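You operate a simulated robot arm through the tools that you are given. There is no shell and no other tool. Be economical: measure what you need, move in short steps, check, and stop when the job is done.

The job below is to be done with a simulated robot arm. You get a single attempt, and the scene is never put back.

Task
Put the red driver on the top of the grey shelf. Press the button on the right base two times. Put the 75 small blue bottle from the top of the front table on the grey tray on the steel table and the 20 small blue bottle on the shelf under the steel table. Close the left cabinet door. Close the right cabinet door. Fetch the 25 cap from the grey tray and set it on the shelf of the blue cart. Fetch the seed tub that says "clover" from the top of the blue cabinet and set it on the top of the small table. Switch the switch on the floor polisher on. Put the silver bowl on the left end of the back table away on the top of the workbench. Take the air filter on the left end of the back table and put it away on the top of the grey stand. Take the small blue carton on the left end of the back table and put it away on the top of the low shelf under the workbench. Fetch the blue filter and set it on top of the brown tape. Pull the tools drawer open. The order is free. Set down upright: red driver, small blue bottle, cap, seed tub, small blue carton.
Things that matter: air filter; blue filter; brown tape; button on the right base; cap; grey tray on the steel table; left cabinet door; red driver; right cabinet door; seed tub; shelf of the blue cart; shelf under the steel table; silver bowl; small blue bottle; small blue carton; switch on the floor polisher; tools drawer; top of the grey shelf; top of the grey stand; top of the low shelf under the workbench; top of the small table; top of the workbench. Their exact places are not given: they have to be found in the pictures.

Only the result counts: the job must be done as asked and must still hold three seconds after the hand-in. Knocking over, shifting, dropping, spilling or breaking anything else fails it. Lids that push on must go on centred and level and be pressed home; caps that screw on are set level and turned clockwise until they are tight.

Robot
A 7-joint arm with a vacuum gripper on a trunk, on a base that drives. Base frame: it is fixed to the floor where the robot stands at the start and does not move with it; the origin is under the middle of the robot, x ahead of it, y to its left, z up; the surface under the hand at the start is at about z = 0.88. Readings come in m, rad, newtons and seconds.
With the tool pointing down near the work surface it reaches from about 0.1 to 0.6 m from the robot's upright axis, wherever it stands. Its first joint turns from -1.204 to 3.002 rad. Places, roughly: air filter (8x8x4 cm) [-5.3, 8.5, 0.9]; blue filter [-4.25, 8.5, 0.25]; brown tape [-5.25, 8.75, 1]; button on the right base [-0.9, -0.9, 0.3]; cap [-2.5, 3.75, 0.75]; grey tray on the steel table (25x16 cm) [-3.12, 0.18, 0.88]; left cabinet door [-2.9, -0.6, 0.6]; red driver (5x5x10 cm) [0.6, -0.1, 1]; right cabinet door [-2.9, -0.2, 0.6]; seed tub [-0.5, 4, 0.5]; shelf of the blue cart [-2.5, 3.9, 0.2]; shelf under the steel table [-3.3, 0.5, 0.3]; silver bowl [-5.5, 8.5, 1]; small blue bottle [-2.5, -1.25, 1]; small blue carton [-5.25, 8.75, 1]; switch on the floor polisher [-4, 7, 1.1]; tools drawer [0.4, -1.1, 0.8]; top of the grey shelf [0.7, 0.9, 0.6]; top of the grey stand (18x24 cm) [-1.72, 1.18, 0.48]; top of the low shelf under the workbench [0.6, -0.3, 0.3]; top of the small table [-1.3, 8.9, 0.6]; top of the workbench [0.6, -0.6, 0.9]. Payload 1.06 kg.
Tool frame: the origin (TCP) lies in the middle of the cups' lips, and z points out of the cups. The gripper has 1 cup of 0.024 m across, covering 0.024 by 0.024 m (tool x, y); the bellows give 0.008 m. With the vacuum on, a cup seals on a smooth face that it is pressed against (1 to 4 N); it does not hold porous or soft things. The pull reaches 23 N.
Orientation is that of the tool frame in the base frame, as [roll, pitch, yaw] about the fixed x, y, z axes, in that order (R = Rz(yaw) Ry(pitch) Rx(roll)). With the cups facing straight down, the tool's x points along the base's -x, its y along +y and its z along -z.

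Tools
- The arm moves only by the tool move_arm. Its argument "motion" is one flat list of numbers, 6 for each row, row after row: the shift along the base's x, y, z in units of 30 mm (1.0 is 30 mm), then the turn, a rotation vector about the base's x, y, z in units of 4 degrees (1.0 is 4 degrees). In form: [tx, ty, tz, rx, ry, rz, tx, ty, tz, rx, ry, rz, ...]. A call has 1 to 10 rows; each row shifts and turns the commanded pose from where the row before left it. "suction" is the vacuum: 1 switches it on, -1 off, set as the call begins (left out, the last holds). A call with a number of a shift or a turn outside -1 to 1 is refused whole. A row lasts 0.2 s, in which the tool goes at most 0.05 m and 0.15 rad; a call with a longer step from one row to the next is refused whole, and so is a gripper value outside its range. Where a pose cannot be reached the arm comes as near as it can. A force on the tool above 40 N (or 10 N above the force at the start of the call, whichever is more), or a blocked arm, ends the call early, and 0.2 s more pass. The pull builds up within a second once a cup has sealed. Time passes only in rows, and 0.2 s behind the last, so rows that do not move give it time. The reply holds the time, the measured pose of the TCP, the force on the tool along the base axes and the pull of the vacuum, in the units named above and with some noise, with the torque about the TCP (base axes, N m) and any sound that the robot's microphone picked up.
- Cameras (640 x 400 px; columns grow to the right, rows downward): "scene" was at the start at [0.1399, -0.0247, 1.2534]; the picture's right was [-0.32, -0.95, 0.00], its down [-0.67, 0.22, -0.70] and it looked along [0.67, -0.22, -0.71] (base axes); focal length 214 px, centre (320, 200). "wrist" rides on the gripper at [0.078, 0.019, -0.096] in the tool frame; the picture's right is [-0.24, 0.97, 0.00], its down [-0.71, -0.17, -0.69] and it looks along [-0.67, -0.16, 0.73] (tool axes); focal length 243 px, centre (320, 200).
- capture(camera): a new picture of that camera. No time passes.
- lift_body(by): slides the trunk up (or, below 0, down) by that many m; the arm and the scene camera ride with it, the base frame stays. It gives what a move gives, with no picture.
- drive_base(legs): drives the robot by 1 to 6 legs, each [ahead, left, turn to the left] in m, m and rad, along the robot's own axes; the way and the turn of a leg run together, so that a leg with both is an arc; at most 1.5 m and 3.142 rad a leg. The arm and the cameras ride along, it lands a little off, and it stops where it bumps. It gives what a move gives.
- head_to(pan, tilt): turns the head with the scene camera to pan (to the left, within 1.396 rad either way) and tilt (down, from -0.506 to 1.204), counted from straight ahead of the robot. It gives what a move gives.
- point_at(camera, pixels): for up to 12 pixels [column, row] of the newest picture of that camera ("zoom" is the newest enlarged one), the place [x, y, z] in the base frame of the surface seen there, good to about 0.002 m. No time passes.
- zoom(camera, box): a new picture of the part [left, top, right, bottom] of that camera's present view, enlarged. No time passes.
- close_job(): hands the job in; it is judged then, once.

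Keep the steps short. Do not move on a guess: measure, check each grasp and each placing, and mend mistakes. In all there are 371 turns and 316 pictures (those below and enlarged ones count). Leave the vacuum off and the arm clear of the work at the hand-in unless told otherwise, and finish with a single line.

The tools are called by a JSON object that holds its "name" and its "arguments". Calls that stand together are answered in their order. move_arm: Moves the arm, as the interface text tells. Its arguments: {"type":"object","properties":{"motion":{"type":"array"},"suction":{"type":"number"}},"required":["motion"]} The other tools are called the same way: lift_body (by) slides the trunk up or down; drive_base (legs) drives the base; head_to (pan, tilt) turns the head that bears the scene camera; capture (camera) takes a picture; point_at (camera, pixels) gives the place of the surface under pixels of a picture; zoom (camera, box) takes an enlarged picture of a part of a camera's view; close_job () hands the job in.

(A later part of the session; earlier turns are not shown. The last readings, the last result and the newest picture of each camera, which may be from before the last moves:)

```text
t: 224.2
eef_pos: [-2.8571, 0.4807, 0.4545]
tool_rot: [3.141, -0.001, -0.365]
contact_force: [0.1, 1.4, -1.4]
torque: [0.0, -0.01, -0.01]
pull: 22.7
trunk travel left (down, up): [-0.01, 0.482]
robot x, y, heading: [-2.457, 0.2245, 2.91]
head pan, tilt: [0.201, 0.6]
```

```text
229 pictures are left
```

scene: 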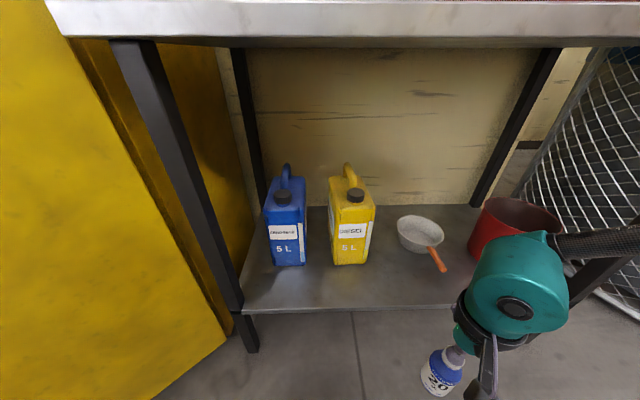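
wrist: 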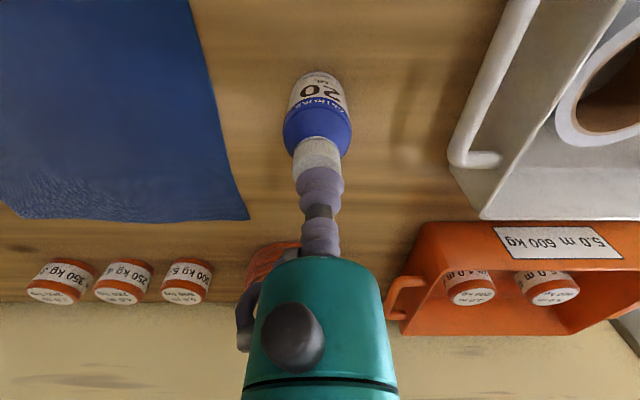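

{"name": "drive_base", "arguments": {"legs": [[0.225, 0.047, 0]]}}

{"name": "capture", "arguments": {"camera": "scene"}}

{"name": "capture", "arguments": {"camera": "wrist"}}

```text
t: 225.9
eef_pos: [-3.0697, 0.489, 0.4544]
tool_rot: [3.138, 0.004, -0.375]
contact_force: [0.5, 0.3, -1.0]
torque: [0.01, 0.02, 0.02]
pull: 22.8
trunk travel left (down, up): [-0.01, 0.482]
robot x, y, heading: [-2.6715, 0.2334, 2.9]
head pan, tilt: [0.201, 0.6]
stopped in leg 1: the robot was blocked; the commanded pose is now the measured one
```

```text
228 pictures are left
```

scene: 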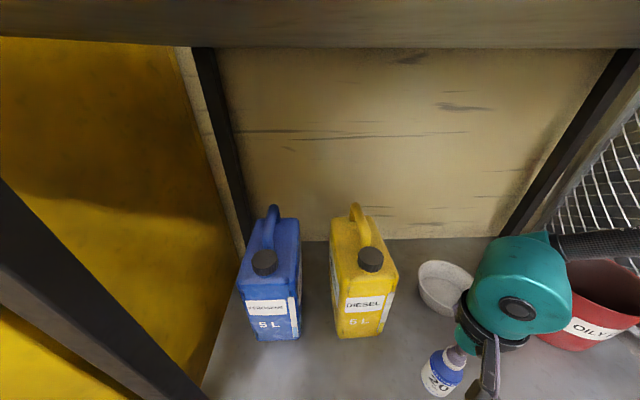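

```text
227 pictures are left
```

wrist: 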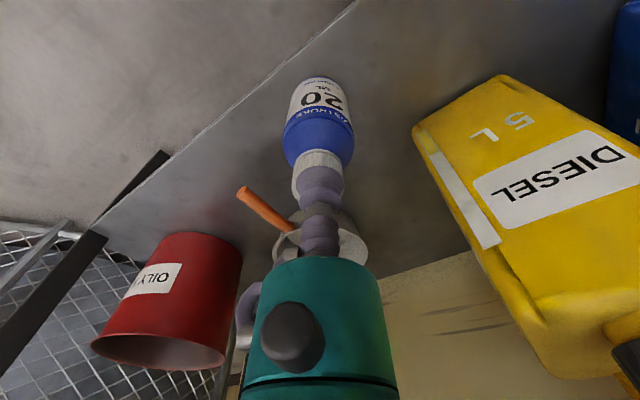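

Blocked lightly, but the bottle is over the shelf. I'll back off 2 cm and extend the arm instead.

{"name": "drive_base", "arguments": {"legs": [[-0.02, 0, 0]]}}

{"name": "move_arm", "arguments": {"motion": [-0.5, 0, -0.4, 0, 0, 0, -0.5, 0, -0.4, 0, 0, 0, -0.5, 0, -0.4, 0, 0, 0, -0.3, 0, -0.4, 0, 0, 0]}}

{"name": "capture", "arguments": {"camera": "wrist"}}

```text
t: 226.7
eef_pos: [-3.0522, 0.4857, 0.4534]
tool_rot: [3.139, -0.004, -0.375]
contact_force: [0.3, 0.0, -1.1]
torque: [0.0, -0.02, 0.02]
pull: 22.6
trunk travel left (down, up): [-0.01, 0.482]
robot x, y, heading: [-2.6557, 0.2243, 2.904]
head pan, tilt: [0.201, 0.6]
```

```text
t: 227.7
eef_pos: [-3.1052, 0.4848, 0.4053]
tool_rot: [3.139, -0.002, -0.374]
contact_force: [0.6, -0.3, -0.8]
torque: [0.0, -0.01, 0.01]
pull: 22.8
trunk travel left (down, up): [-0.01, 0.482]
robot x, y, heading: [-2.6519, 0.2232, 2.906]
head pan, tilt: [0.201, 0.6]
```

```text
226 pictures are left
```

wrist: 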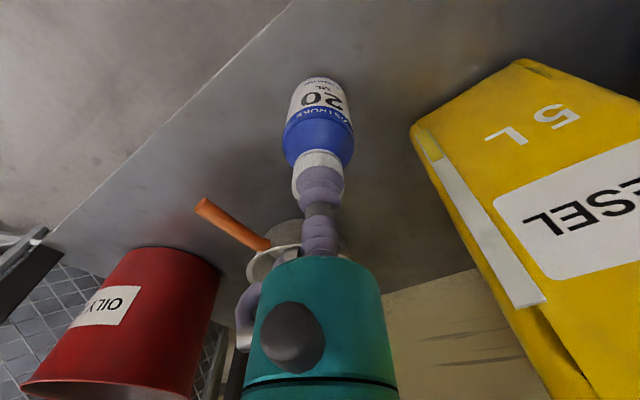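

Clear spot. I'll lower: contact expected around TCP z 0.382.

{"name": "move_arm", "arguments": {"motion": [0, 0, -0.4, 0, 0, 0, 0, 0, -0.25, 0, 0, 0, 0, 0, -0.07, 0, 0, 0, 0, 0, 0, 0, 0, 0]}}

{"name": "move_arm", "arguments": {"motion": [0, 0, -0.05, 0, 0, 0, 0, 0, 0, 0, 0, 0]}}

```text
t: 228.7
eef_pos: [-3.1073, 0.4848, 0.3841]
tool_rot: [3.139, -0.004, -0.374]
contact_force: [-0.3, 0.5, -1.4]
torque: [0.02, 0.0, 0.01]
pull: 23.0
trunk travel left (down, up): [-0.01, 0.482]
robot x, y, heading: [-2.6499, 0.2291, 2.903]
head pan, tilt: [0.201, 0.6]
```

```text
t: 229.3
eef_pos: [-3.1064, 0.4846, 0.3834]
tool_rot: [3.137, -0.002, -0.375]
contact_force: [0.6, -0.7, 3.8]
torque: [0.03, 0.0, 0.01]
pull: 23.1
trunk travel left (down, up): [-0.01, 0.482]
robot x, y, heading: [-2.6506, 0.2276, 2.903]
head pan, tilt: [0.201, 0.6]
```

Contact felt. Release and rise.

{"name": "move_arm", "arguments": {"motion": [0, 0, 0, 0, 0, 0, 0, 0, 0, 0, 0, 0, 0, 0, 0, 0, 0, 0, 0, 0, 0, 0, 0, 0, 0, 0, 0.1, 0, 0, 0, 0, 0, 0.3, 0, 0, 0, 0, 0, 0.8, 0, 0, 0, 0, 0, 0.8, 0, 0, 0], "suction": -1}}

{"name": "capture", "arguments": {"camera": "wrist"}}

```text
t: 231.1
eef_pos: [-3.1057, 0.4852, 0.4405]
tool_rot: [3.14, -0.005, -0.374]
contact_force: [-0.5, -0.4, 1.3]
torque: [0.02, 0.01, 0.0]
pull: 0.0
trunk travel left (down, up): [-0.01, 0.482]
robot x, y, heading: [-2.6538, 0.2298, 2.903]
head pan, tilt: [0.201, 0.6]
```

```text
225 pictures are left
```

wrist: 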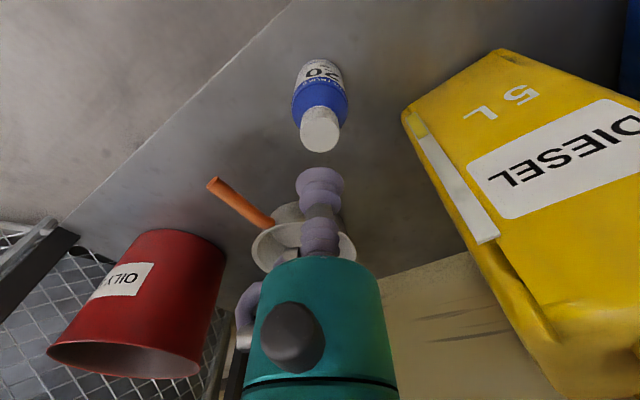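

Bottle stands. I'll drive back out and look at the cabinet doors.

{"name": "drive_base", "arguments": {"legs": [[-0.7, -0.15, 0]]}}

{"name": "lift_body", "arguments": {"by": 0.35}}

{"name": "head_to", "arguments": {"pan": 0.7, "tilt": 0.5}}

{"name": "capture", "arguments": {"camera": "scene"}}

```text
t: 235.1
eef_pos: [-2.3633, 0.4614, 0.4401]
tool_rot: [3.138, -0.004, -0.388]
contact_force: [0.1, 0.0, 0.5]
torque: [0.02, 0.0, 0.01]
pull: 0.1
trunk travel left (down, up): [-0.01, 0.482]
robot x, y, heading: [-1.9161, 0.1974, 2.89]
head pan, tilt: [0.201, 0.6]
```

```text
t: 238.5
eef_pos: [-2.3629, 0.4617, 0.7901]
tool_rot: [3.137, -0.005, -0.39]
contact_force: [0.4, -0.3, -0.3]
torque: [0.0, 0.01, -0.01]
pull: 0.0
trunk travel left (down, up): [-0.36, 0.132]
robot x, y, heading: [-1.9184, 0.1964, 2.889]
head pan, tilt: [0.201, 0.6]
```

```text
t: 239.4
eef_pos: [-2.3638, 0.4607, 0.7901]
tool_rot: [3.137, -0.004, -0.39]
contact_force: [0.2, 0.2, 0.3]
torque: [0.02, -0.01, 0.0]
pull: 0.1
trunk travel left (down, up): [-0.36, 0.132]
robot x, y, heading: [-1.9142, 0.1948, 2.891]
head pan, tilt: [0.7, 0.499]
```

```text
224 pictures are left
```

scene: 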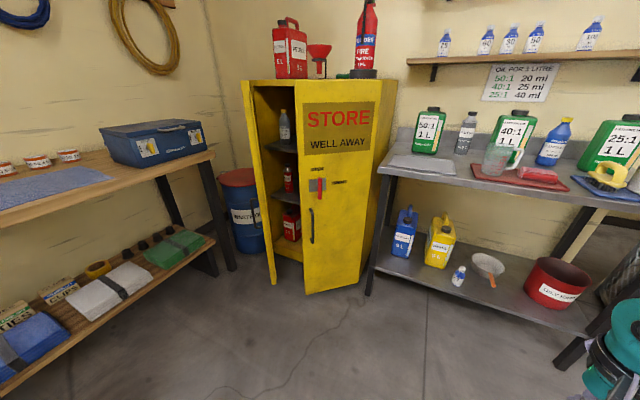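

The 20 bottle stands well at (458,275). Now measure the doors.

{"name": "point_at", "arguments": {"camera": "scene", "pixels": [[307, 285], [302, 150], [382, 120], [360, 265], [340, 230], [275, 270], [250, 150], [262, 180], [255, 95], [385, 200], [265, 250], [290, 260]]}}

{"name": "zoom", "arguments": {"camera": "scene", "box": [230, 70, 400, 300]}}

```text
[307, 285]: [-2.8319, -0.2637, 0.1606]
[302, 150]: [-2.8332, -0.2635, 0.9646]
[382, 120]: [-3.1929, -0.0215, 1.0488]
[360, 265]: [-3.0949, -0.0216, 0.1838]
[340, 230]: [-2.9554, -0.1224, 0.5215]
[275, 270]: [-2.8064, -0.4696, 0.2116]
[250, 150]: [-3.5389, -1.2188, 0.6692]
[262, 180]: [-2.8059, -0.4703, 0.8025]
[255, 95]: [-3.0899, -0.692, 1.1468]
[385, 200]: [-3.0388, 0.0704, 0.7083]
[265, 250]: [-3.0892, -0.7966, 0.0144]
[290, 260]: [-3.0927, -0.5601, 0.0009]
```

```text
1.74 times, centred on (315, 185) of scene
```

zoom: 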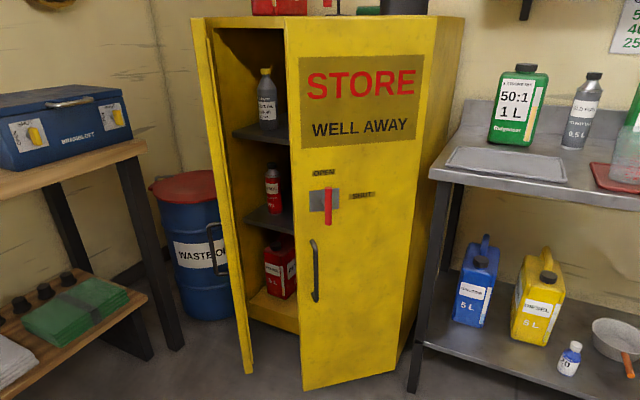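

Left door: hinge (-3.09,-0.70), free edge (-2.806,-0.47). Right door: hinge (-3.09,-0.02), free edge (-2.83,-0.26). Door tops are at z 1.147. I'll push with a vertical tool, with the wrist above the door tops. Raise, then turn.

{"name": "lift_body", "arguments": {"by": 0.13}}

{"name": "move_arm", "arguments": {"motion": [0.6, -0.3, 0.7, 0, 0, 0, 0.6, -0.3, 0.7, 0, 0, 0, 0.6, -0.3, 0.7, 0, 0, 0, 0.6, -0.3, 0.7, 0, 0, 0, 0.3, 0, 0.7, 0, 0, 0]}}

{"name": "drive_base", "arguments": {"legs": [[0, 0, 0.55]]}}

{"name": "head_to", "arguments": {"pan": 0.0, "tilt": 0.35}}

{"name": "capture", "arguments": {"camera": "scene"}}

```text
t: 241.0
eef_pos: [-2.3737, 0.4645, 1.0422]
tool_rot: [3.104, 0.237, -0.392]
contact_force: [0.3, -0.1, -0.4]
torque: [-0.01, -0.01, 0.01]
pull: 0.1
trunk travel left (down, up): [-0.49, 0.002]
robot x, y, heading: [-1.9182, 0.1898, 2.894]
head pan, tilt: [0.7, 0.499]
```

```text
t: 242.2
eef_pos: [-2.2935, 0.4276, 1.1479]
tool_rot: [3.104, 0.237, -0.395]
contact_force: [-0.5, 0.5, -0.1]
torque: [0.0, -0.01, 0.01]
pull: 0.0
trunk travel left (down, up): [-0.49, 0.002]
robot x, y, heading: [-1.919, 0.1925, 2.889]
head pan, tilt: [0.7, 0.499]
```

```text
t: 244.1
eef_pos: [-2.3593, 0.2056, 1.1477]
tool_rot: [3.102, 0.237, 0.136]
contact_force: [0.6, 0.3, 0.1]
torque: [0.01, -0.01, -0.03]
pull: 0.1
trunk travel left (down, up): [-0.49, 0.002]
robot x, y, heading: [-1.9148, 0.196, -2.864]
head pan, tilt: [0.7, 0.499]
```

```text
t: 245.2
eef_pos: [-2.3594, 0.206, 1.1481]
tool_rot: [3.104, 0.238, 0.135]
contact_force: [0.1, -0.5, -0.7]
torque: [0.03, 0.02, 0.0]
pull: 0.1
trunk travel left (down, up): [-0.49, 0.002]
robot x, y, heading: [-1.9146, 0.1952, -2.863]
head pan, tilt: [0.0, 0.351]
```

```text
222 pictures are left
```

scene: 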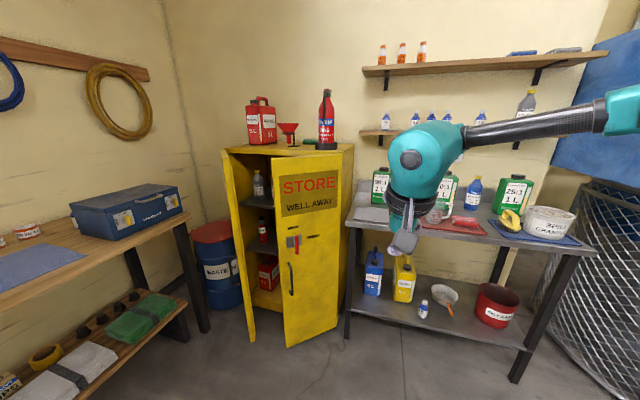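

I'll set the hand, then drive to (-2.45,-0.45), keeping it above the left door's outer side.

{"name": "move_arm", "arguments": {"motion": [0.8, -0.8, 0, 0, 0, 0, 0.8, -0.8, 0, 0, 0, 0, 0.8, -0.8, 0, 0, 0, 0, 0.8, -0.8, 0, 0, 0, 0, 0, -0.8, 0, 0, 0, 0]}}

{"name": "drive_base", "arguments": {"legs": [[0.692, 0.473, 0]]}}

{"name": "head_to", "arguments": {"pan": 0.1, "tilt": 0.5}}

{"name": "capture", "arguments": {"camera": "scene"}}

```text
t: 246.4
eef_pos: [-2.2953, 0.1529, 1.1462]
tool_rot: [3.103, 0.239, 0.137]
contact_force: [0.1, 0.0, -0.5]
torque: [0.02, -0.02, 0.0]
pull: 0.1
out of reach, approached as far as the arm can: row 3, 4, 5
trunk travel left (down, up): [-0.49, 0.002]
robot x, y, heading: [-1.9198, 0.1989, -2.865]
head pan, tilt: [0.0, 0.351]
```

```text
t: 250.7
eef_pos: [-2.7807, -0.4705, 1.144]
tool_rot: [3.111, 0.228, 0.16]
contact_force: [4.4, 2.8, 2.0]
torque: [-0.26, 0.32, -0.01]
pull: 0.0
trunk travel left (down, up): [-0.49, 0.002]
robot x, y, heading: [-2.4089, -0.4266, -2.843]
head pan, tilt: [0.0, 0.351]
stopped in leg 1: the force on the tool passed its limit at 48 N (the readings are from after the stop); the commanded pose is now the measured one
```

```text
t: 251.4
eef_pos: [-2.7814, -0.4694, 1.1452]
tool_rot: [3.113, 0.228, 0.162]
contact_force: [5.0, 4.1, 1.6]
torque: [-0.33, 0.36, -0.03]
pull: 0.0
trunk travel left (down, up): [-0.49, 0.002]
robot x, y, heading: [-2.4082, -0.4231, -2.841]
head pan, tilt: [0.099, 0.499]
```

```text
221 pictures are left
```

scene: 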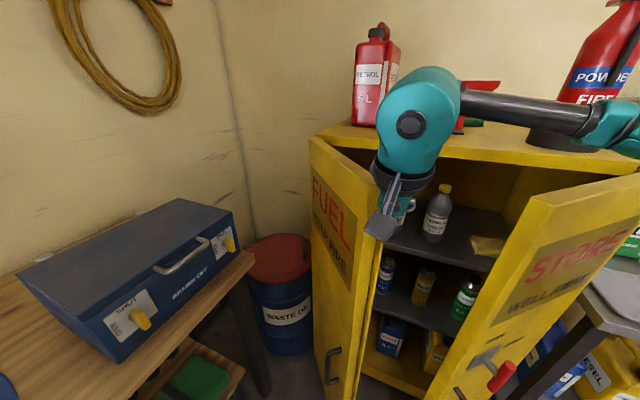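

The tool touched the left door edge. I'll back off and turn the tool clockwise to gain reach to the left.

{"name": "drive_base", "arguments": {"legs": [[-0.12, 0, 0]]}}

{"name": "move_arm", "arguments": {"motion": [0, -0.3, 0, 0, 0, -1, 0, -0.3, 0, 0, 0, -1, 0, -0.3, 0, 0, 0, -1, 0, -0.3, 0, 0, 0, -1, 0, -0.4, 0, 0, 0, -1, 0, -0.5, 0, 0, 0, -1, 0, -0.6, 0, 0, 0, -1, 0, -0.6, 0, 0, 0, -1]}}

{"name": "capture", "arguments": {"camera": "scene"}}

{"name": "point_at", "arguments": {"camera": "scene", "pixels": [[310, 200], [345, 260], [375, 300], [375, 380]]}}

```text
t: 252.7
eef_pos: [-2.6662, -0.4368, 1.1458]
tool_rot: [3.113, 0.23, 0.166]
contact_force: [0.3, 0.3, -0.2]
torque: [-0.01, 0.02, -0.02]
pull: 0.0
trunk travel left (down, up): [-0.49, 0.002]
robot x, y, heading: [-2.2945, -0.3866, -2.838]
head pan, tilt: [0.099, 0.499]
```

```text
t: 254.5
eef_pos: [-2.7271, -0.4002, 1.2022]
tool_rot: [3.11, 0.227, -0.397]
contact_force: [1.3, 0.3, -0.1]
torque: [-0.02, 0.01, 0.02]
pull: 0.1
out of reach, approached as far as the arm can: row 1, 2, 3, 4, 5, 6, 7, 8
trunk travel left (down, up): [-0.49, 0.002]
robot x, y, heading: [-2.2912, -0.3885, -2.835]
head pan, tilt: [0.099, 0.499]
```

```text
220 pictures are left
```

scene: 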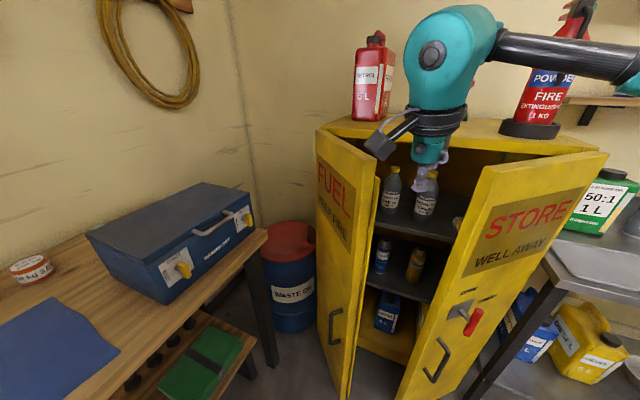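

```text
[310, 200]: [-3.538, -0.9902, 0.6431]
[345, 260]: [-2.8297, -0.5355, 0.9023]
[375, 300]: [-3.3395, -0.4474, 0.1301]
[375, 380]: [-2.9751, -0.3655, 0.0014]
```

I'll turn the base left 0.5 rad instead, so the target lies to its right, and re-measure the left door.

{"name": "point_at", "arguments": {"camera": "scene", "pixels": [[372, 200], [376, 185], [350, 380], [325, 200], [340, 200], [360, 230], [485, 250], [480, 190], [400, 395], [335, 320]]}}

{"name": "drive_base", "arguments": {"legs": [[0, 0, 0.5]]}}

{"name": "head_to", "arguments": {"pan": -0.5, "tilt": 0.5}}

{"name": "capture", "arguments": {"camera": "scene"}}

```text
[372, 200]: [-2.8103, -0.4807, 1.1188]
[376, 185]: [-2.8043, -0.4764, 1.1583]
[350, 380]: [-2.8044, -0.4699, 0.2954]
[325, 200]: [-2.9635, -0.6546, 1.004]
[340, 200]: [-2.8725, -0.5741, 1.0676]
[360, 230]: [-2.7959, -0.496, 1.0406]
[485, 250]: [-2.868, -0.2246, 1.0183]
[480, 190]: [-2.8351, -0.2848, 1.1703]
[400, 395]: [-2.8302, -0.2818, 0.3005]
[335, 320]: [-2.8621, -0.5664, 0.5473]
```

```text
t: 256.3
eef_pos: [-2.6713, -0.6029, 1.2019]
tool_rot: [3.109, 0.228, 0.092]
contact_force: [0.4, 0.3, 0.7]
torque: [0.01, 0.0, -0.01]
pull: 0.1
trunk travel left (down, up): [-0.49, 0.002]
robot x, y, heading: [-2.2903, -0.3865, -2.351]
head pan, tilt: [0.099, 0.499]
```

```text
t: 257.3
eef_pos: [-2.6706, -0.603, 1.2018]
tool_rot: [3.109, 0.227, 0.093]
contact_force: [0.2, 0.4, 0.3]
torque: [-0.02, 0.01, -0.05]
pull: 0.1
trunk travel left (down, up): [-0.49, 0.002]
robot x, y, heading: [-2.292, -0.3889, -2.349]
head pan, tilt: [-0.499, 0.499]
```

```text
219 pictures are left
```

scene: 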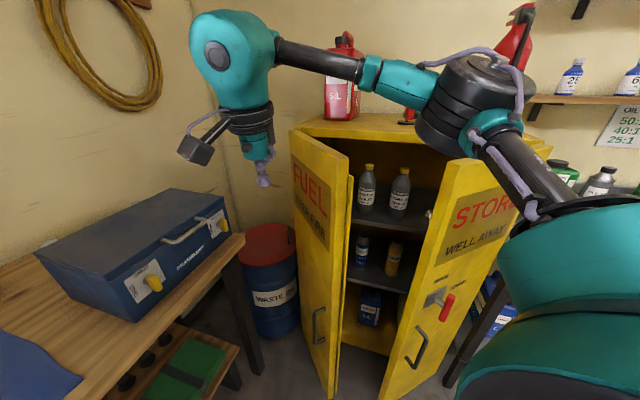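

I'll lower the tool beside the left door's outer face and begin the push with the arm.

{"name": "move_arm", "arguments": {"motion": [-0.2, 0, -0.9, 0, 0, 0, -0.2, 0, -0.9, 0, 0, 0, -0.2, 0, -0.9, 0, 0, 0, -0.4, 0, -0.9, 0, 0, 0, -0.5, 0, -0.9, 0, 0, 0]}}

{"name": "move_arm", "arguments": {"motion": [-0.6, 0.6, 0, 0, 0, 0, -0.6, 0.6, 0, 0, 0, 0, -0.6, 0.6, 0, 0, 0, 0, -0.6, 0.6, 0, 0, 0, 0]}}

{"name": "capture", "arguments": {"camera": "scene"}}

```text
t: 258.5
eef_pos: [-2.7152, -0.6042, 1.0658]
tool_rot: [3.107, 0.227, 0.094]
contact_force: [-0.3, -0.1, -0.1]
torque: [0.04, -0.02, -0.02]
pull: 0.2
trunk travel left (down, up): [-0.49, 0.002]
robot x, y, heading: [-2.2919, -0.3843, -2.353]
head pan, tilt: [-0.499, 0.499]
```

```text
t: 259.5
eef_pos: [-2.79, -0.5311, 1.0658]
tool_rot: [3.109, 0.227, 0.094]
contact_force: [-0.4, 0.6, 0.4]
torque: [-0.02, 0.01, 0.0]
pull: 0.2
trunk travel left (down, up): [-0.49, 0.002]
robot x, y, heading: [-2.2898, -0.3889, -2.355]
head pan, tilt: [-0.499, 0.499]
```

```text
218 pictures are left
```

scene: 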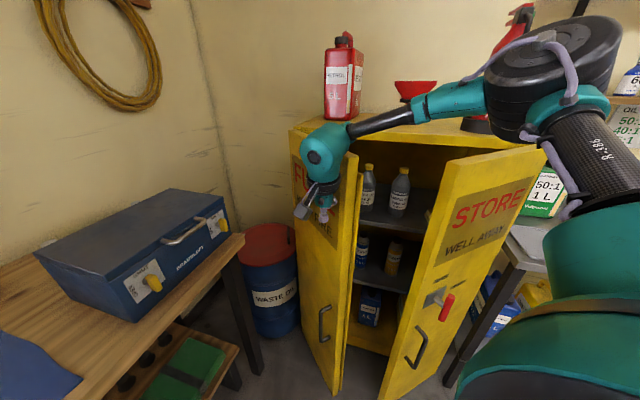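

{"name": "move_arm", "arguments": {"motion": [-0.5, 0.5, 0, 0, 0, 0, -0.5, 0.5, 0, 0, 0, 0, -0.6, 0.4, 0, 0, 0, 0, -0.6, 0.4, 0, 0, 0, 0]}}

{"name": "capture", "arguments": {"camera": "scene"}}

```text
t: 260.5
eef_pos: [-2.8547, -0.4751, 1.0656]
tool_rot: [3.108, 0.227, 0.092]
contact_force: [0.1, 0.0, -0.4]
torque: [-0.01, -0.01, -0.01]
pull: 0.1
trunk travel left (down, up): [-0.49, 0.002]
robot x, y, heading: [-2.2885, -0.3871, -2.352]
head pan, tilt: [-0.499, 0.499]
```

```text
217 pictures are left
```

scene: 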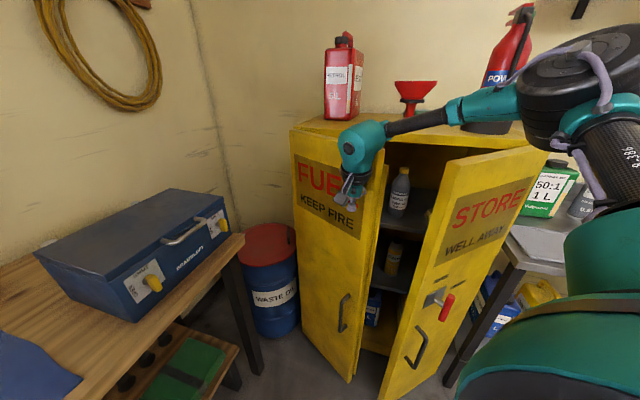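

The door is closing. Check elbow clearance to the extinguisher before moving the base.

{"name": "point_at", "arguments": {"camera": "scene", "pixels": [[500, 60], [490, 80], [560, 60], [600, 90], [415, 95], [345, 90], [450, 112], [550, 110], [525, 130], [365, 150]]}}

```text
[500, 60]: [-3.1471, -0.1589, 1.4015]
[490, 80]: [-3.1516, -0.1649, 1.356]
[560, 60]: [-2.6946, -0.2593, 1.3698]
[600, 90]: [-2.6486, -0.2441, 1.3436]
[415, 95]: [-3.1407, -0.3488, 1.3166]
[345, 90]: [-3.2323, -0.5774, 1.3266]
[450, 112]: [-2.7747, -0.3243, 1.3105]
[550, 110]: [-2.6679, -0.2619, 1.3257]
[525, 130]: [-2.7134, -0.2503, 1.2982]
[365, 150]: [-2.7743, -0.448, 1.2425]
```

Enough clearance. I'll push on by driving the base (-0.15,+0.05).

{"name": "drive_base", "arguments": {"legs": [[0.07, -0.142, 0]]}}

{"name": "capture", "arguments": {"camera": "scene"}}

```text
t: 262.4
eef_pos: [-3.0029, -0.4273, 1.0658]
tool_rot: [3.109, 0.228, 0.096]
contact_force: [0.1, -0.4, 0.6]
torque: [-0.02, -0.01, 0.0]
pull: 0.1
trunk travel left (down, up): [-0.49, 0.002]
robot x, y, heading: [-2.4402, -0.3393, -2.35]
head pan, tilt: [-0.499, 0.499]
```

```text
216 pictures are left
```

scene: 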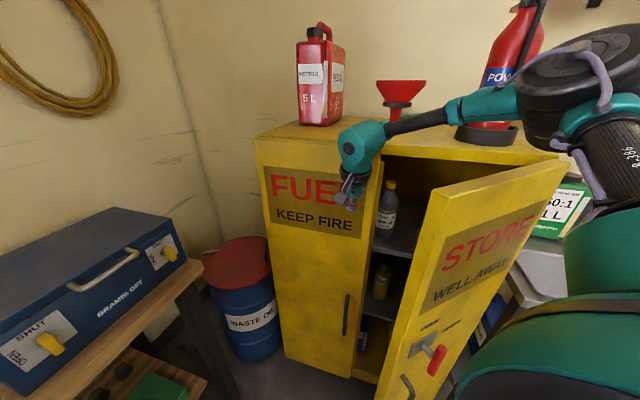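

{"name": "point_at", "arguments": {"camera": "scene", "pixels": [[270, 160], [280, 260], [330, 260], [362, 300], [355, 370], [375, 200]]}}

{"name": "move_arm", "arguments": {"motion": [-0.5, 0, 0, 0, 0, 0, -0.3, 0, 0, 0, 0, 0, -0.2, 0, 0, 0, 0, 0]}}

{"name": "point_at", "arguments": {"camera": "scene", "pixels": [[270, 160], [280, 260], [330, 260], [362, 300]]}}

```text
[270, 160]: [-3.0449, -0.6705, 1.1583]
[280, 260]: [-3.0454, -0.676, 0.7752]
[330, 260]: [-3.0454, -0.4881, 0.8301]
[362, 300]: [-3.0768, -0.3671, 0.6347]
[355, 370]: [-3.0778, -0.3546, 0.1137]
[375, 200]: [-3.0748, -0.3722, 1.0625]
```

```text
t: 263.0
eef_pos: [-3.0178, -0.4276, 1.0645]
tool_rot: [3.115, 0.212, 0.102]
contact_force: [24.8, 3.9, 2.9]
torque: [-0.23, 1.58, -0.46]
pull: 0.1
trunk travel left (down, up): [-0.49, 0.002]
robot x, y, heading: [-2.4353, -0.3378, -2.347]
head pan, tilt: [-0.499, 0.499]
stopped in row 3: the force on the tool passed its limit at 46 N (the readings are from after the stop); the commanded pose is now the measured one
```

```text
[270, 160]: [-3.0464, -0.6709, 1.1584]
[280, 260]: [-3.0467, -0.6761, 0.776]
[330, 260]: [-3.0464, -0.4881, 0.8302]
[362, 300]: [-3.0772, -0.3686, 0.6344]
```

Left door is shut (face uniformly x -3.046). I'll back out and swing over to the right door's outer side.

{"name": "drive_base", "arguments": {"legs": [[-0.22, 0.22, 0], [0, 0, -0.45]]}}

{"name": "head_to", "arguments": {"pan": -0.1, "tilt": 0.5}}

{"name": "capture", "arguments": {"camera": "scene"}}

{"name": "point_at", "arguments": {"camera": "scene", "pixels": [[320, 300], [300, 200], [400, 200], [330, 200]]}}

```text
t: 266.9
eef_pos: [-2.6907, -0.1661, 1.0621]
tool_rot: [3.116, 0.211, -0.356]
contact_force: [-0.2, 0.7, 0.3]
torque: [-0.03, 0.04, 0.0]
pull: 0.1
trunk travel left (down, up): [-0.49, 0.002]
robot x, y, heading: [-2.1236, -0.3445, -2.801]
head pan, tilt: [-0.499, 0.499]
```

```text
t: 267.8
eef_pos: [-2.6902, -0.1657, 1.063]
tool_rot: [3.116, 0.211, -0.356]
contact_force: [-0.7, 0.2, 0.4]
torque: [0.01, 0.02, 0.0]
pull: 0.2
trunk travel left (down, up): [-0.49, 0.002]
robot x, y, heading: [-2.1283, -0.3399, -2.805]
head pan, tilt: [-0.099, 0.499]
```

```text
215 pictures are left
```

scene: 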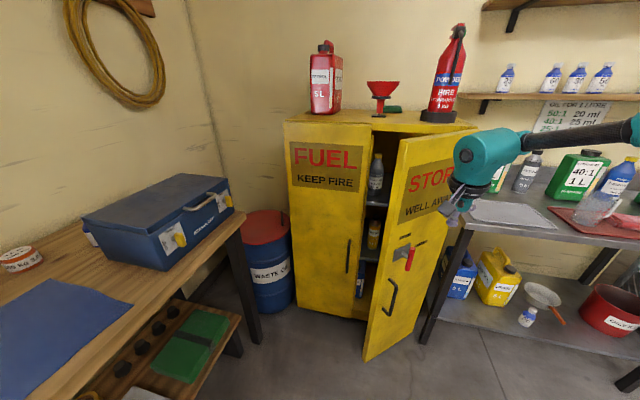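

```text
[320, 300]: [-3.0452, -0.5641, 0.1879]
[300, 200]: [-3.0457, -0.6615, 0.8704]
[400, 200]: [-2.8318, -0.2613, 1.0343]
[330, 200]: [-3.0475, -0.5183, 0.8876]
```

Now push the right door along its arc by driving.

{"name": "drive_base", "arguments": {"legs": [[0.187, 0.019, 0]]}}

{"name": "capture", "arguments": {"camera": "scene"}}

```text
t: 269.3
eef_pos: [-2.8646, -0.2511, 1.063]
tool_rot: [3.117, 0.213, -0.35]
contact_force: [0.7, 0.1, -0.9]
torque: [0.0, 0.01, -0.01]
pull: 0.0
trunk travel left (down, up): [-0.49, 0.002]
robot x, y, heading: [-2.2992, -0.4214, -2.801]
head pan, tilt: [-0.099, 0.499]
```

```text
214 pictures are left
```

scene: 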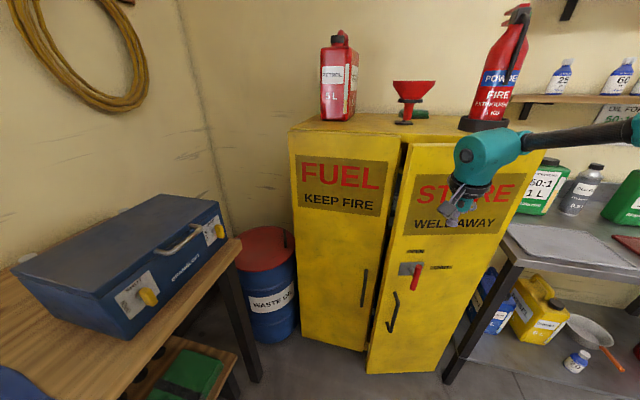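

{"name": "drive_base", "arguments": {"legs": [[0.135, 0.004, 0]]}}

{"name": "move_arm", "arguments": {"motion": [-0.4, 0, 0, 0, 0, 0, -0.3, 0, 0, 0, 0, 0, -0.3, 0, 0, 0, 0, 0, -0.3, 0, 0, 0, 0, 0]}}

{"name": "capture", "arguments": {"camera": "scene"}}

{"name": "point_at", "arguments": {"camera": "scene", "pixels": [[430, 300], [450, 340], [500, 300], [340, 280]]}}

```text
t: 270.7
eef_pos: [-2.9927, -0.298, 1.0626]
tool_rot: [3.116, 0.212, -0.356]
contact_force: [0.1, 0.4, 0.0]
torque: [0.04, -0.02, 0.02]
pull: 0.1
trunk travel left (down, up): [-0.49, 0.002]
robot x, y, heading: [-2.4261, -0.4748, -2.8]
head pan, tilt: [-0.099, 0.499]
```

```text
t: 271.6
eef_pos: [-3.0144, -0.297, 1.0628]
tool_rot: [3.122, 0.199, -0.354]
contact_force: [27.8, 0.9, 6.5]
torque: [-0.04, 1.93, 0.11]
pull: 0.1
trunk travel left (down, up): [-0.49, 0.002]
robot x, y, heading: [-2.425, -0.474, -2.807]
head pan, tilt: [-0.099, 0.499]
stopped in row 4: the force on the tool passed its limit at 49 N (the readings are from after the stop); the commanded pose is now the measured one
```

```text
213 pictures are left
```

scene: 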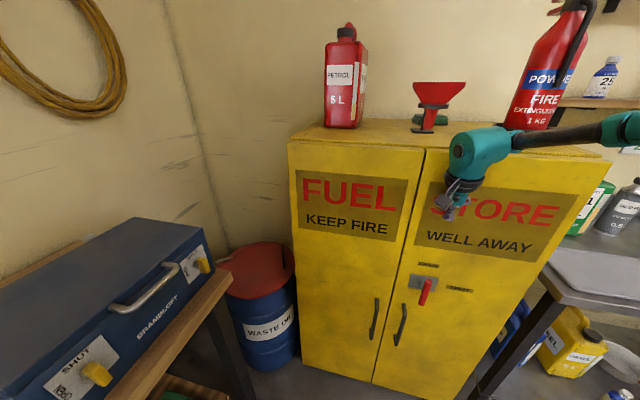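

```text
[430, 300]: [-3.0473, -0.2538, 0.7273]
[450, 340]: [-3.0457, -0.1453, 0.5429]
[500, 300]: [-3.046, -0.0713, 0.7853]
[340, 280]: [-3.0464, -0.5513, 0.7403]
```

Both doors are shut flush at x -3.046. I'll back off and look for the 75 bottle on the front table.

{"name": "drive_base", "arguments": {"legs": [[-0.3, 0, 0]]}}

{"name": "head_to", "arguments": {"pan": 0.8, "tilt": 0.6}}

{"name": "capture", "arguments": {"camera": "scene"}}

```text
t: 273.7
eef_pos: [-2.7302, -0.1897, 1.06]
tool_rot: [3.125, 0.199, -0.362]
contact_force: [0.3, -0.7, 0.3]
torque: [0.02, 0.02, -0.03]
pull: 0.0
trunk travel left (down, up): [-0.49, 0.002]
robot x, y, heading: [-2.1389, -0.3732, -2.813]
head pan, tilt: [-0.099, 0.499]
```

```text
t: 274.9
eef_pos: [-2.7301, -0.1917, 1.0604]
tool_rot: [3.124, 0.199, -0.361]
contact_force: [0.3, -0.2, 0.3]
torque: [0.0, 0.06, 0.02]
pull: 0.0
trunk travel left (down, up): [-0.49, 0.002]
robot x, y, heading: [-2.1369, -0.373, -2.812]
head pan, tilt: [0.799, 0.6]
```

```text
212 pictures are left
```

scene: 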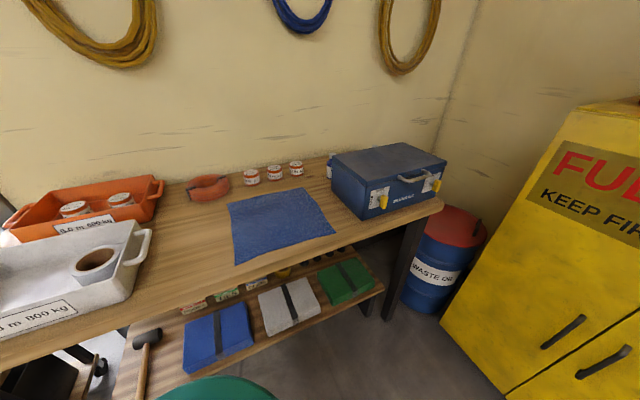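

The box hides the back corner. I'll move right along the table to see behind it.

{"name": "drive_base", "arguments": {"legs": [[-0.318, 0.246, 0]]}}

{"name": "head_to", "arguments": {"pan": 0.4, "tilt": 0.45}}

{"name": "capture", "arguments": {"camera": "scene"}}

{"name": "zoom", "arguments": {"camera": "scene", "box": [300, 130, 460, 230]}}

```text
t: 277.6
eef_pos: [-2.3457, -0.3184, 1.0597]
tool_rot: [3.124, 0.201, -0.362]
contact_force: [-0.3, -0.2, -0.5]
torque: [-0.01, 0.02, 0.02]
pull: 0.1
trunk travel left (down, up): [-0.49, 0.002]
robot x, y, heading: [-1.7536, -0.5027, -2.814]
head pan, tilt: [0.799, 0.6]
```

```text
t: 278.5
eef_pos: [-2.3456, -0.3176, 1.0592]
tool_rot: [3.125, 0.198, -0.365]
contact_force: [0.7, -0.1, -0.3]
torque: [0.01, 0.0, -0.03]
pull: 0.0
trunk travel left (down, up): [-0.49, 0.002]
robot x, y, heading: [-1.7547, -0.5029, -2.807]
head pan, tilt: [0.4, 0.45]
```

```text
211 pictures are left
```

scene: 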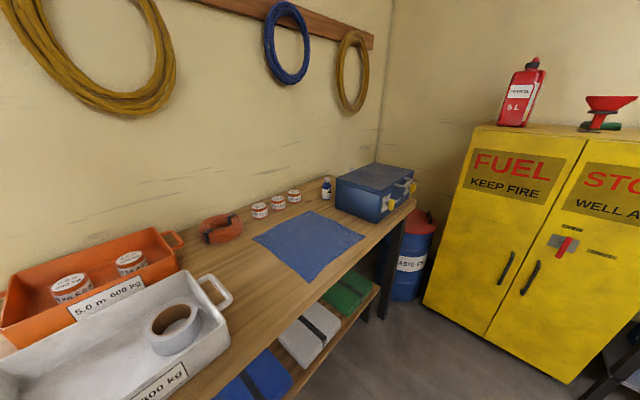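

```text
4.00 times, centred on (380, 180) of scene
```

zoom: 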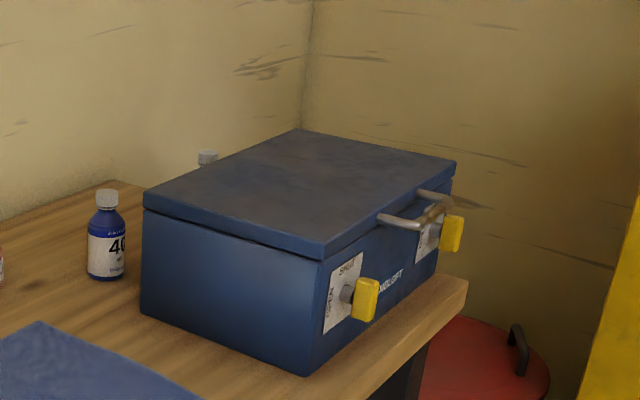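

A second cap shows behind the blue box at zoom (207,157). Measuring it and the box.

{"name": "point_at", "arguments": {"camera": "zoom", "pixels": [[207, 153], [207, 160], [106, 192], [106, 235], [145, 210], [320, 250], [295, 135], [450, 165], [310, 370], [150, 310]]}}

{"name": "zoom", "arguments": {"camera": "scene", "box": [315, 160, 355, 185]}}

```text
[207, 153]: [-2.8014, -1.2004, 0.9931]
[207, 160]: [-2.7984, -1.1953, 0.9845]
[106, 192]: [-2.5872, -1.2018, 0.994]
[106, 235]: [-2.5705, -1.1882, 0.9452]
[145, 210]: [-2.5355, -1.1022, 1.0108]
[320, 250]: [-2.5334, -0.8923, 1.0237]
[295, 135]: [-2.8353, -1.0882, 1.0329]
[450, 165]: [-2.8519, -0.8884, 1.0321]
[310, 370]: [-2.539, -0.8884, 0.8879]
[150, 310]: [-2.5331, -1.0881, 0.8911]
```

```text
16.00 times, centred on (335, 172) of scene
```

zoom: 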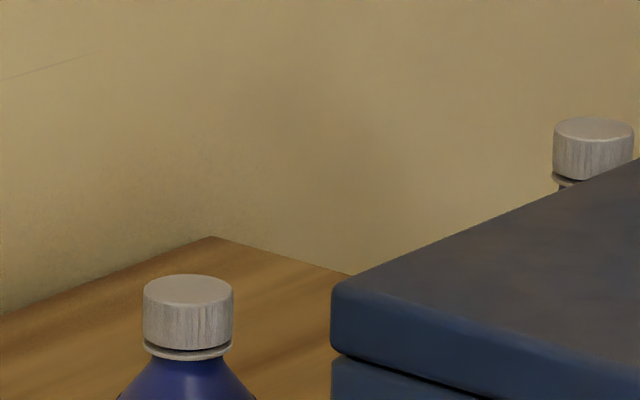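

The hidden bottle is at (-2.80,-1.20), cap top 0.993, behind the box (top 1.033). I'll level the tool, raise, and turn for a look from above with the wrist camera.

{"name": "move_arm", "arguments": {"motion": [0.3, 0, 0.7, -0.26, -0.9, 0, 0.3, 0, 0.7, -0.26, -0.9, 0, 0.3, 0, 0.7, -0.26, -0.9, 0, 0.3, 0, 0.3, 0, 0, 0]}}

{"name": "drive_base", "arguments": {"legs": [[0, 0, 1.6]]}}

```text
t: 279.5
eef_pos: [-2.3101, -0.3183, 1.1318]
tool_rot: [3.139, 0.003, -0.363]
contact_force: [0.3, 0.5, 0.5]
torque: [-0.01, -0.02, 0.01]
pull: 0.0
trunk travel left (down, up): [-0.49, 0.002]
robot x, y, heading: [-1.7547, -0.4999, -2.808]
head pan, tilt: [0.4, 0.45]
```

```text
t: 283.9
eef_pos: [-1.9023, -1.0684, 1.1321]
tool_rot: [3.14, 0.004, 1.273]
contact_force: [0.4, 0.0, -0.3]
torque: [-0.01, 0.0, -0.01]
pull: 0.1
trunk travel left (down, up): [-0.49, 0.002]
robot x, y, heading: [-1.7556, -0.4999, -1.176]
head pan, tilt: [0.4, 0.45]
```

Reach is good. I'll slide along the table to x -2.70.

{"name": "drive_base", "arguments": {"legs": [[-0.27, -0.85, 0]]}}

{"name": "capture", "arguments": {"camera": "wrist"}}

{"name": "head_to", "arguments": {"pan": -0.5, "tilt": 0.5}}

{"name": "capture", "arguments": {"camera": "scene"}}

```text
t: 291.6
eef_pos: [-2.7718, -1.1442, 1.1319]
tool_rot: [3.14, 0.004, 1.278]
contact_force: [-0.6, 0.2, -0.4]
torque: [0.0, -0.04, 0.02]
pull: 0.1
trunk travel left (down, up): [-0.49, 0.002]
robot x, y, heading: [-2.6251, -0.5749, -1.173]
head pan, tilt: [0.4, 0.45]
```

```text
208 pictures are left
```

wrist: 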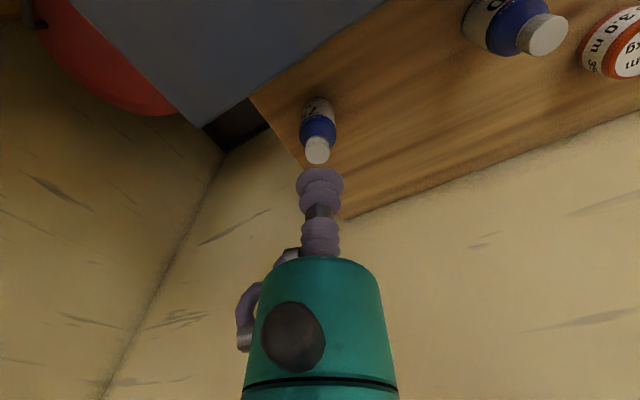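

```text
t: 292.8
eef_pos: [-2.7712, -1.1444, 1.1314]
tool_rot: [3.139, 0.003, 1.278]
contact_force: [0.0, 0.3, -1.0]
torque: [0.02, -0.01, 0.0]
pull: 0.0
trunk travel left (down, up): [-0.49, 0.002]
robot x, y, heading: [-2.625, -0.5759, -1.178]
head pan, tilt: [-0.499, 0.499]
```

```text
207 pictures are left
```

scene: 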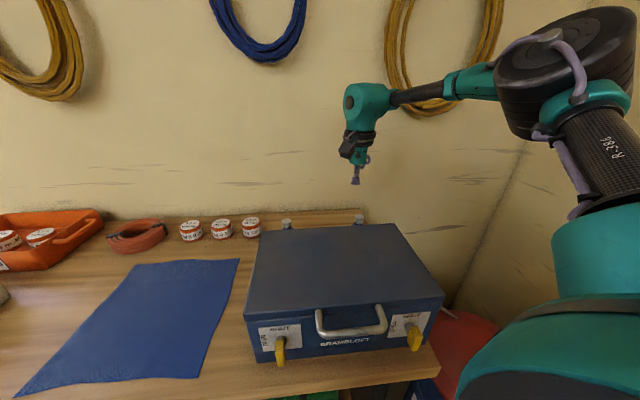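

Zoom the wrist view to read the label and locate the cap.

{"name": "zoom", "arguments": {"camera": "wrist", "box": [280, 90, 360, 180]}}

{"name": "point_at", "arguments": {"camera": "zoom", "pixels": [[310, 260], [325, 275], [280, 260], [345, 260], [312, 285], [312, 230]]}}

{"name": "zoom", "arguments": {"camera": "scene", "box": [342, 205, 374, 230]}}

{"name": "point_at", "arguments": {"camera": "zoom", "pixels": [[310, 190], [330, 190], [290, 190], [320, 180]]}}

```text
4.44 times, centred on (320, 135) of wrist
```

zoom: 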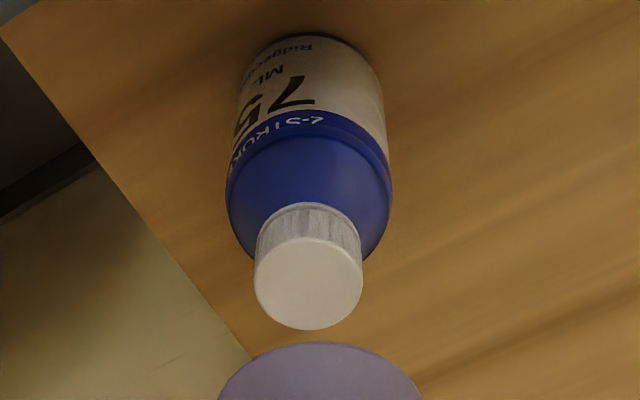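

```text
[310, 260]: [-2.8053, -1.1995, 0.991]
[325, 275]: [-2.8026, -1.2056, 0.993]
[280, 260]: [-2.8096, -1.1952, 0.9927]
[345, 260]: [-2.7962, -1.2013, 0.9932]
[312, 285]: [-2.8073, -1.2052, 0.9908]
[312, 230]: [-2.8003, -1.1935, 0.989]
```

```text
16.00 times, centred on (358, 218) of scene
```

zoom: 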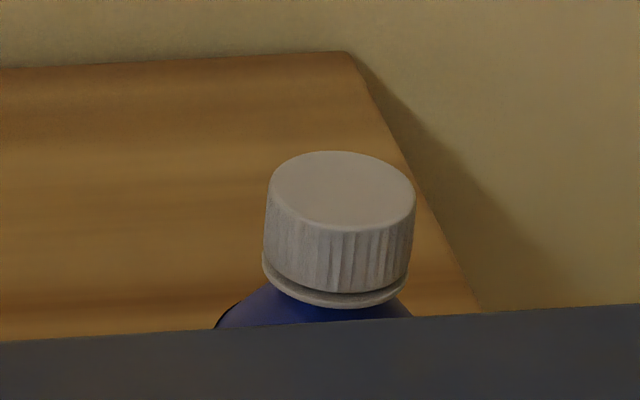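

```text
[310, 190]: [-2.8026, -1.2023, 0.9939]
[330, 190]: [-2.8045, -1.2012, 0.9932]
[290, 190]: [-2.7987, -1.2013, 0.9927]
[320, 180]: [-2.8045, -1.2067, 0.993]
```

It reads 75. Get the cap's edge points.

{"name": "point_at", "arguments": {"camera": "zoom", "pixels": [[272, 192], [412, 195], [332, 154], [350, 226], [342, 190]]}}

{"name": "drive_base", "arguments": {"legs": [[0.01, -0.07, 0]]}}

```text
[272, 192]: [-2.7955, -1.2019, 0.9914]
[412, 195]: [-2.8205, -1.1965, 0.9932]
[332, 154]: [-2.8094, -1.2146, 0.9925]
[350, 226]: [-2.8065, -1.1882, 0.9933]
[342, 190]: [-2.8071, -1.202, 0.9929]
```

```text
t: 294.1
eef_pos: [-2.8331, -1.1803, 1.1316]
tool_rot: [3.138, 0.003, 1.275]
contact_force: [0.0, 0.4, -0.3]
torque: [0.0, -0.02, 0.03]
pull: 0.1
trunk travel left (down, up): [-0.49, 0.002]
robot x, y, heading: [-2.6874, -0.6103, -1.18]
head pan, tilt: [-0.499, 0.499]
```

Cap centre (-2.808,-1.2013,0.993). Move above and descend to z 1.02.

{"name": "move_arm", "arguments": {"motion": [0.42, -0.35, 0, 0, 0, 0, 0.42, -0.35, -0.7, 0, 0, 0, 0, 0, -0.9, 0, 0, 0, 0, 0, -0.9, 0, 0, 0, 0, 0, -0.9, 0, 0, 0]}}

{"name": "capture", "arguments": {"camera": "wrist"}}

{"name": "capture", "arguments": {"camera": "scene"}}

```text
t: 295.3
eef_pos: [-2.8064, -1.2024, 1.0289]
tool_rot: [3.139, 0.003, 1.275]
contact_force: [-0.9, -0.2, -0.5]
torque: [-0.02, -0.02, -0.01]
pull: 0.0
trunk travel left (down, up): [-0.49, 0.002]
robot x, y, heading: [-2.6854, -0.6146, -1.171]
head pan, tilt: [-0.499, 0.499]
```

```text
204 pictures are left
```

wrist: 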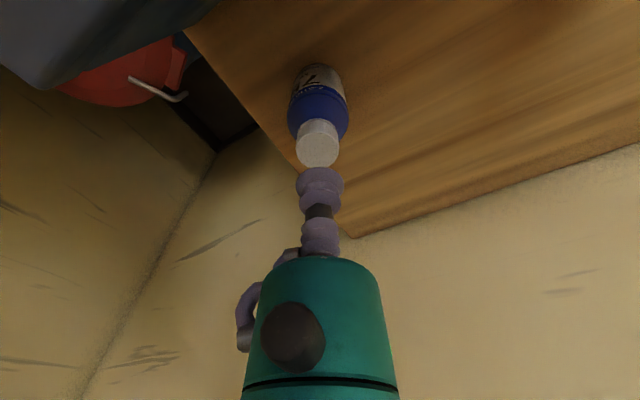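

```text
203 pictures are left
```

scene: 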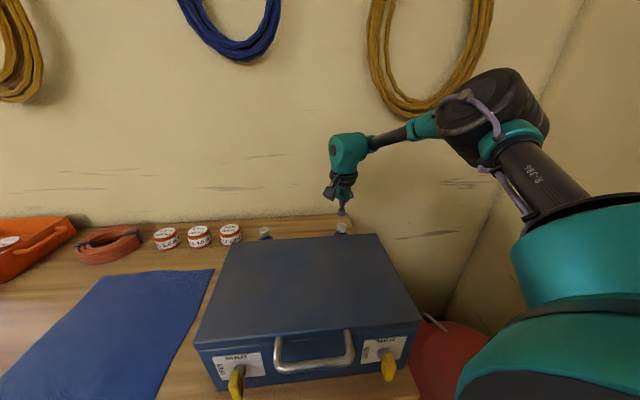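

Aligned. Descend with vacuum.

{"name": "move_arm", "arguments": {"motion": [-0.05, 0.03, -0.7, 0, 0, 0, 0, 0, -0.35, 0, 0, 0, 0, 0, -0.15, 0, 0, 0, 0, 0, -0.05, 0, 0, 0, 0, 0, 0, 0, 0, 0, 0, 0, 0, 0, 0, 0, 0, 0, 0, 0, 0, 0], "suction": 1}}

```text
t: 296.9
eef_pos: [-2.8089, -1.2003, 0.9916]
tool_rot: [3.14, 0.003, 1.275]
contact_force: [-0.4, 0.6, 1.1]
torque: [-0.01, 0.04, -0.03]
pull: 23.2
trunk travel left (down, up): [-0.49, 0.002]
robot x, y, heading: [-2.687, -0.6124, -1.173]
head pan, tilt: [-0.499, 0.499]
```

Sealed. Lift straight up step by step, with a slight draw-in (7 cm of room to the box).

{"name": "move_arm", "arguments": {"motion": [0, 0, 0.3, 0, 0, 0, 0, 0, 0.7, 0, 0, 0, 0, 0, 0.9, 0, 0, 0, 0, 0.1, 0.9, 0, 0, 0, 0, 0.2, 0.9, 0, 0, 0, 0, 0.3, 0.9, 0, 0, 0, 0, 0.3, 0.9, 0, 0, 0, 0, 0.3, 0.9, 0, 0, 0]}}

{"name": "capture", "arguments": {"camera": "scene"}}

```text
t: 298.7
eef_pos: [-2.8072, -1.165, 1.1828]
tool_rot: [3.139, 0.003, 1.277]
contact_force: [0.4, 0.5, -0.9]
torque: [0.01, 0.01, -0.02]
pull: 22.8
trunk travel left (down, up): [-0.49, 0.002]
robot x, y, heading: [-2.6886, -0.6138, -1.172]
head pan, tilt: [-0.499, 0.499]
```

```text
202 pictures are left
```

scene: 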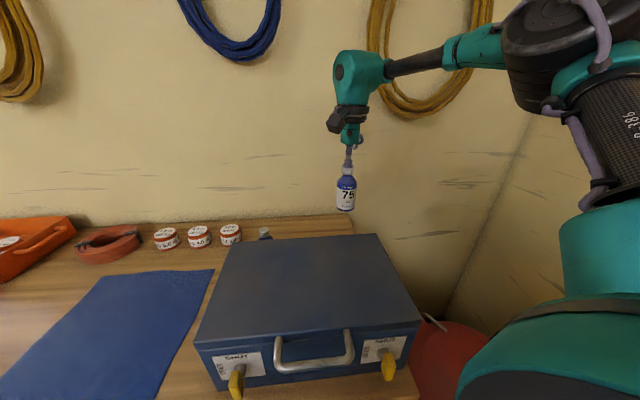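

Clear of the box. Raise 3 cm, drive out, and turn to face the steel table.

{"name": "move_arm", "arguments": {"motion": [0, 0.3, 0.6, 0, 0, 0, 0, 0.3, 0.4, 0, 0, 0]}}

{"name": "drive_base", "arguments": {"legs": [[-0.302, 0.656, 0], [0, 0, -1.83]]}}

{"name": "head_to", "arguments": {"pan": -0.3, "tilt": 0.5}}

{"name": "capture", "arguments": {"camera": "scene"}}

```text
t: 299.3
eef_pos: [-2.8085, -1.148, 1.2135]
tool_rot: [3.14, 0.004, 1.278]
contact_force: [-0.4, 0.1, -1.5]
torque: [-0.01, -0.01, 0.02]
pull: 22.9
trunk travel left (down, up): [-0.49, 0.002]
robot x, y, heading: [-2.6902, -0.6142, -1.173]
head pan, tilt: [-0.499, 0.499]
```

```text
t: 309.8
eef_pos: [-2.6844, 0.1733, 1.2134]
tool_rot: [3.139, 0.003, -0.574]
contact_force: [-0.5, -0.1, -0.2]
torque: [0.0, -0.01, 0.0]
pull: 0.0
trunk travel left (down, up): [-0.49, 0.002]
robot x, y, heading: [-2.2026, -0.0926, -3.026]
head pan, tilt: [-0.499, 0.499]
```

```text
t: 310.6
eef_pos: [-2.6844, 0.1735, 1.2142]
tool_rot: [3.142, 0.003, -0.574]
contact_force: [-0.6, -0.5, 0.2]
torque: [0.01, 0.0, -0.01]
pull: 0.1
trunk travel left (down, up): [-0.49, 0.002]
robot x, y, heading: [-2.2017, -0.0912, -3.024]
head pan, tilt: [-0.3, 0.499]
```

```text
201 pictures are left
```

scene: 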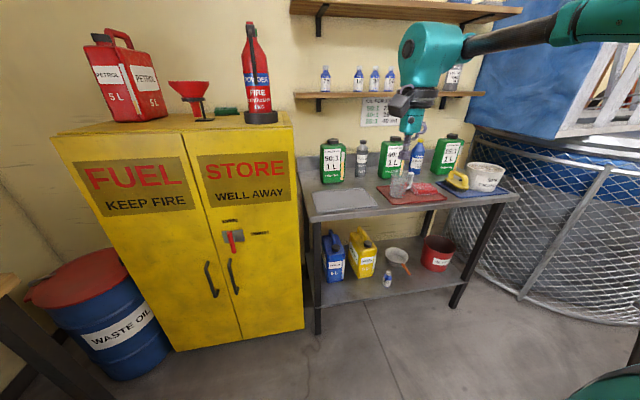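

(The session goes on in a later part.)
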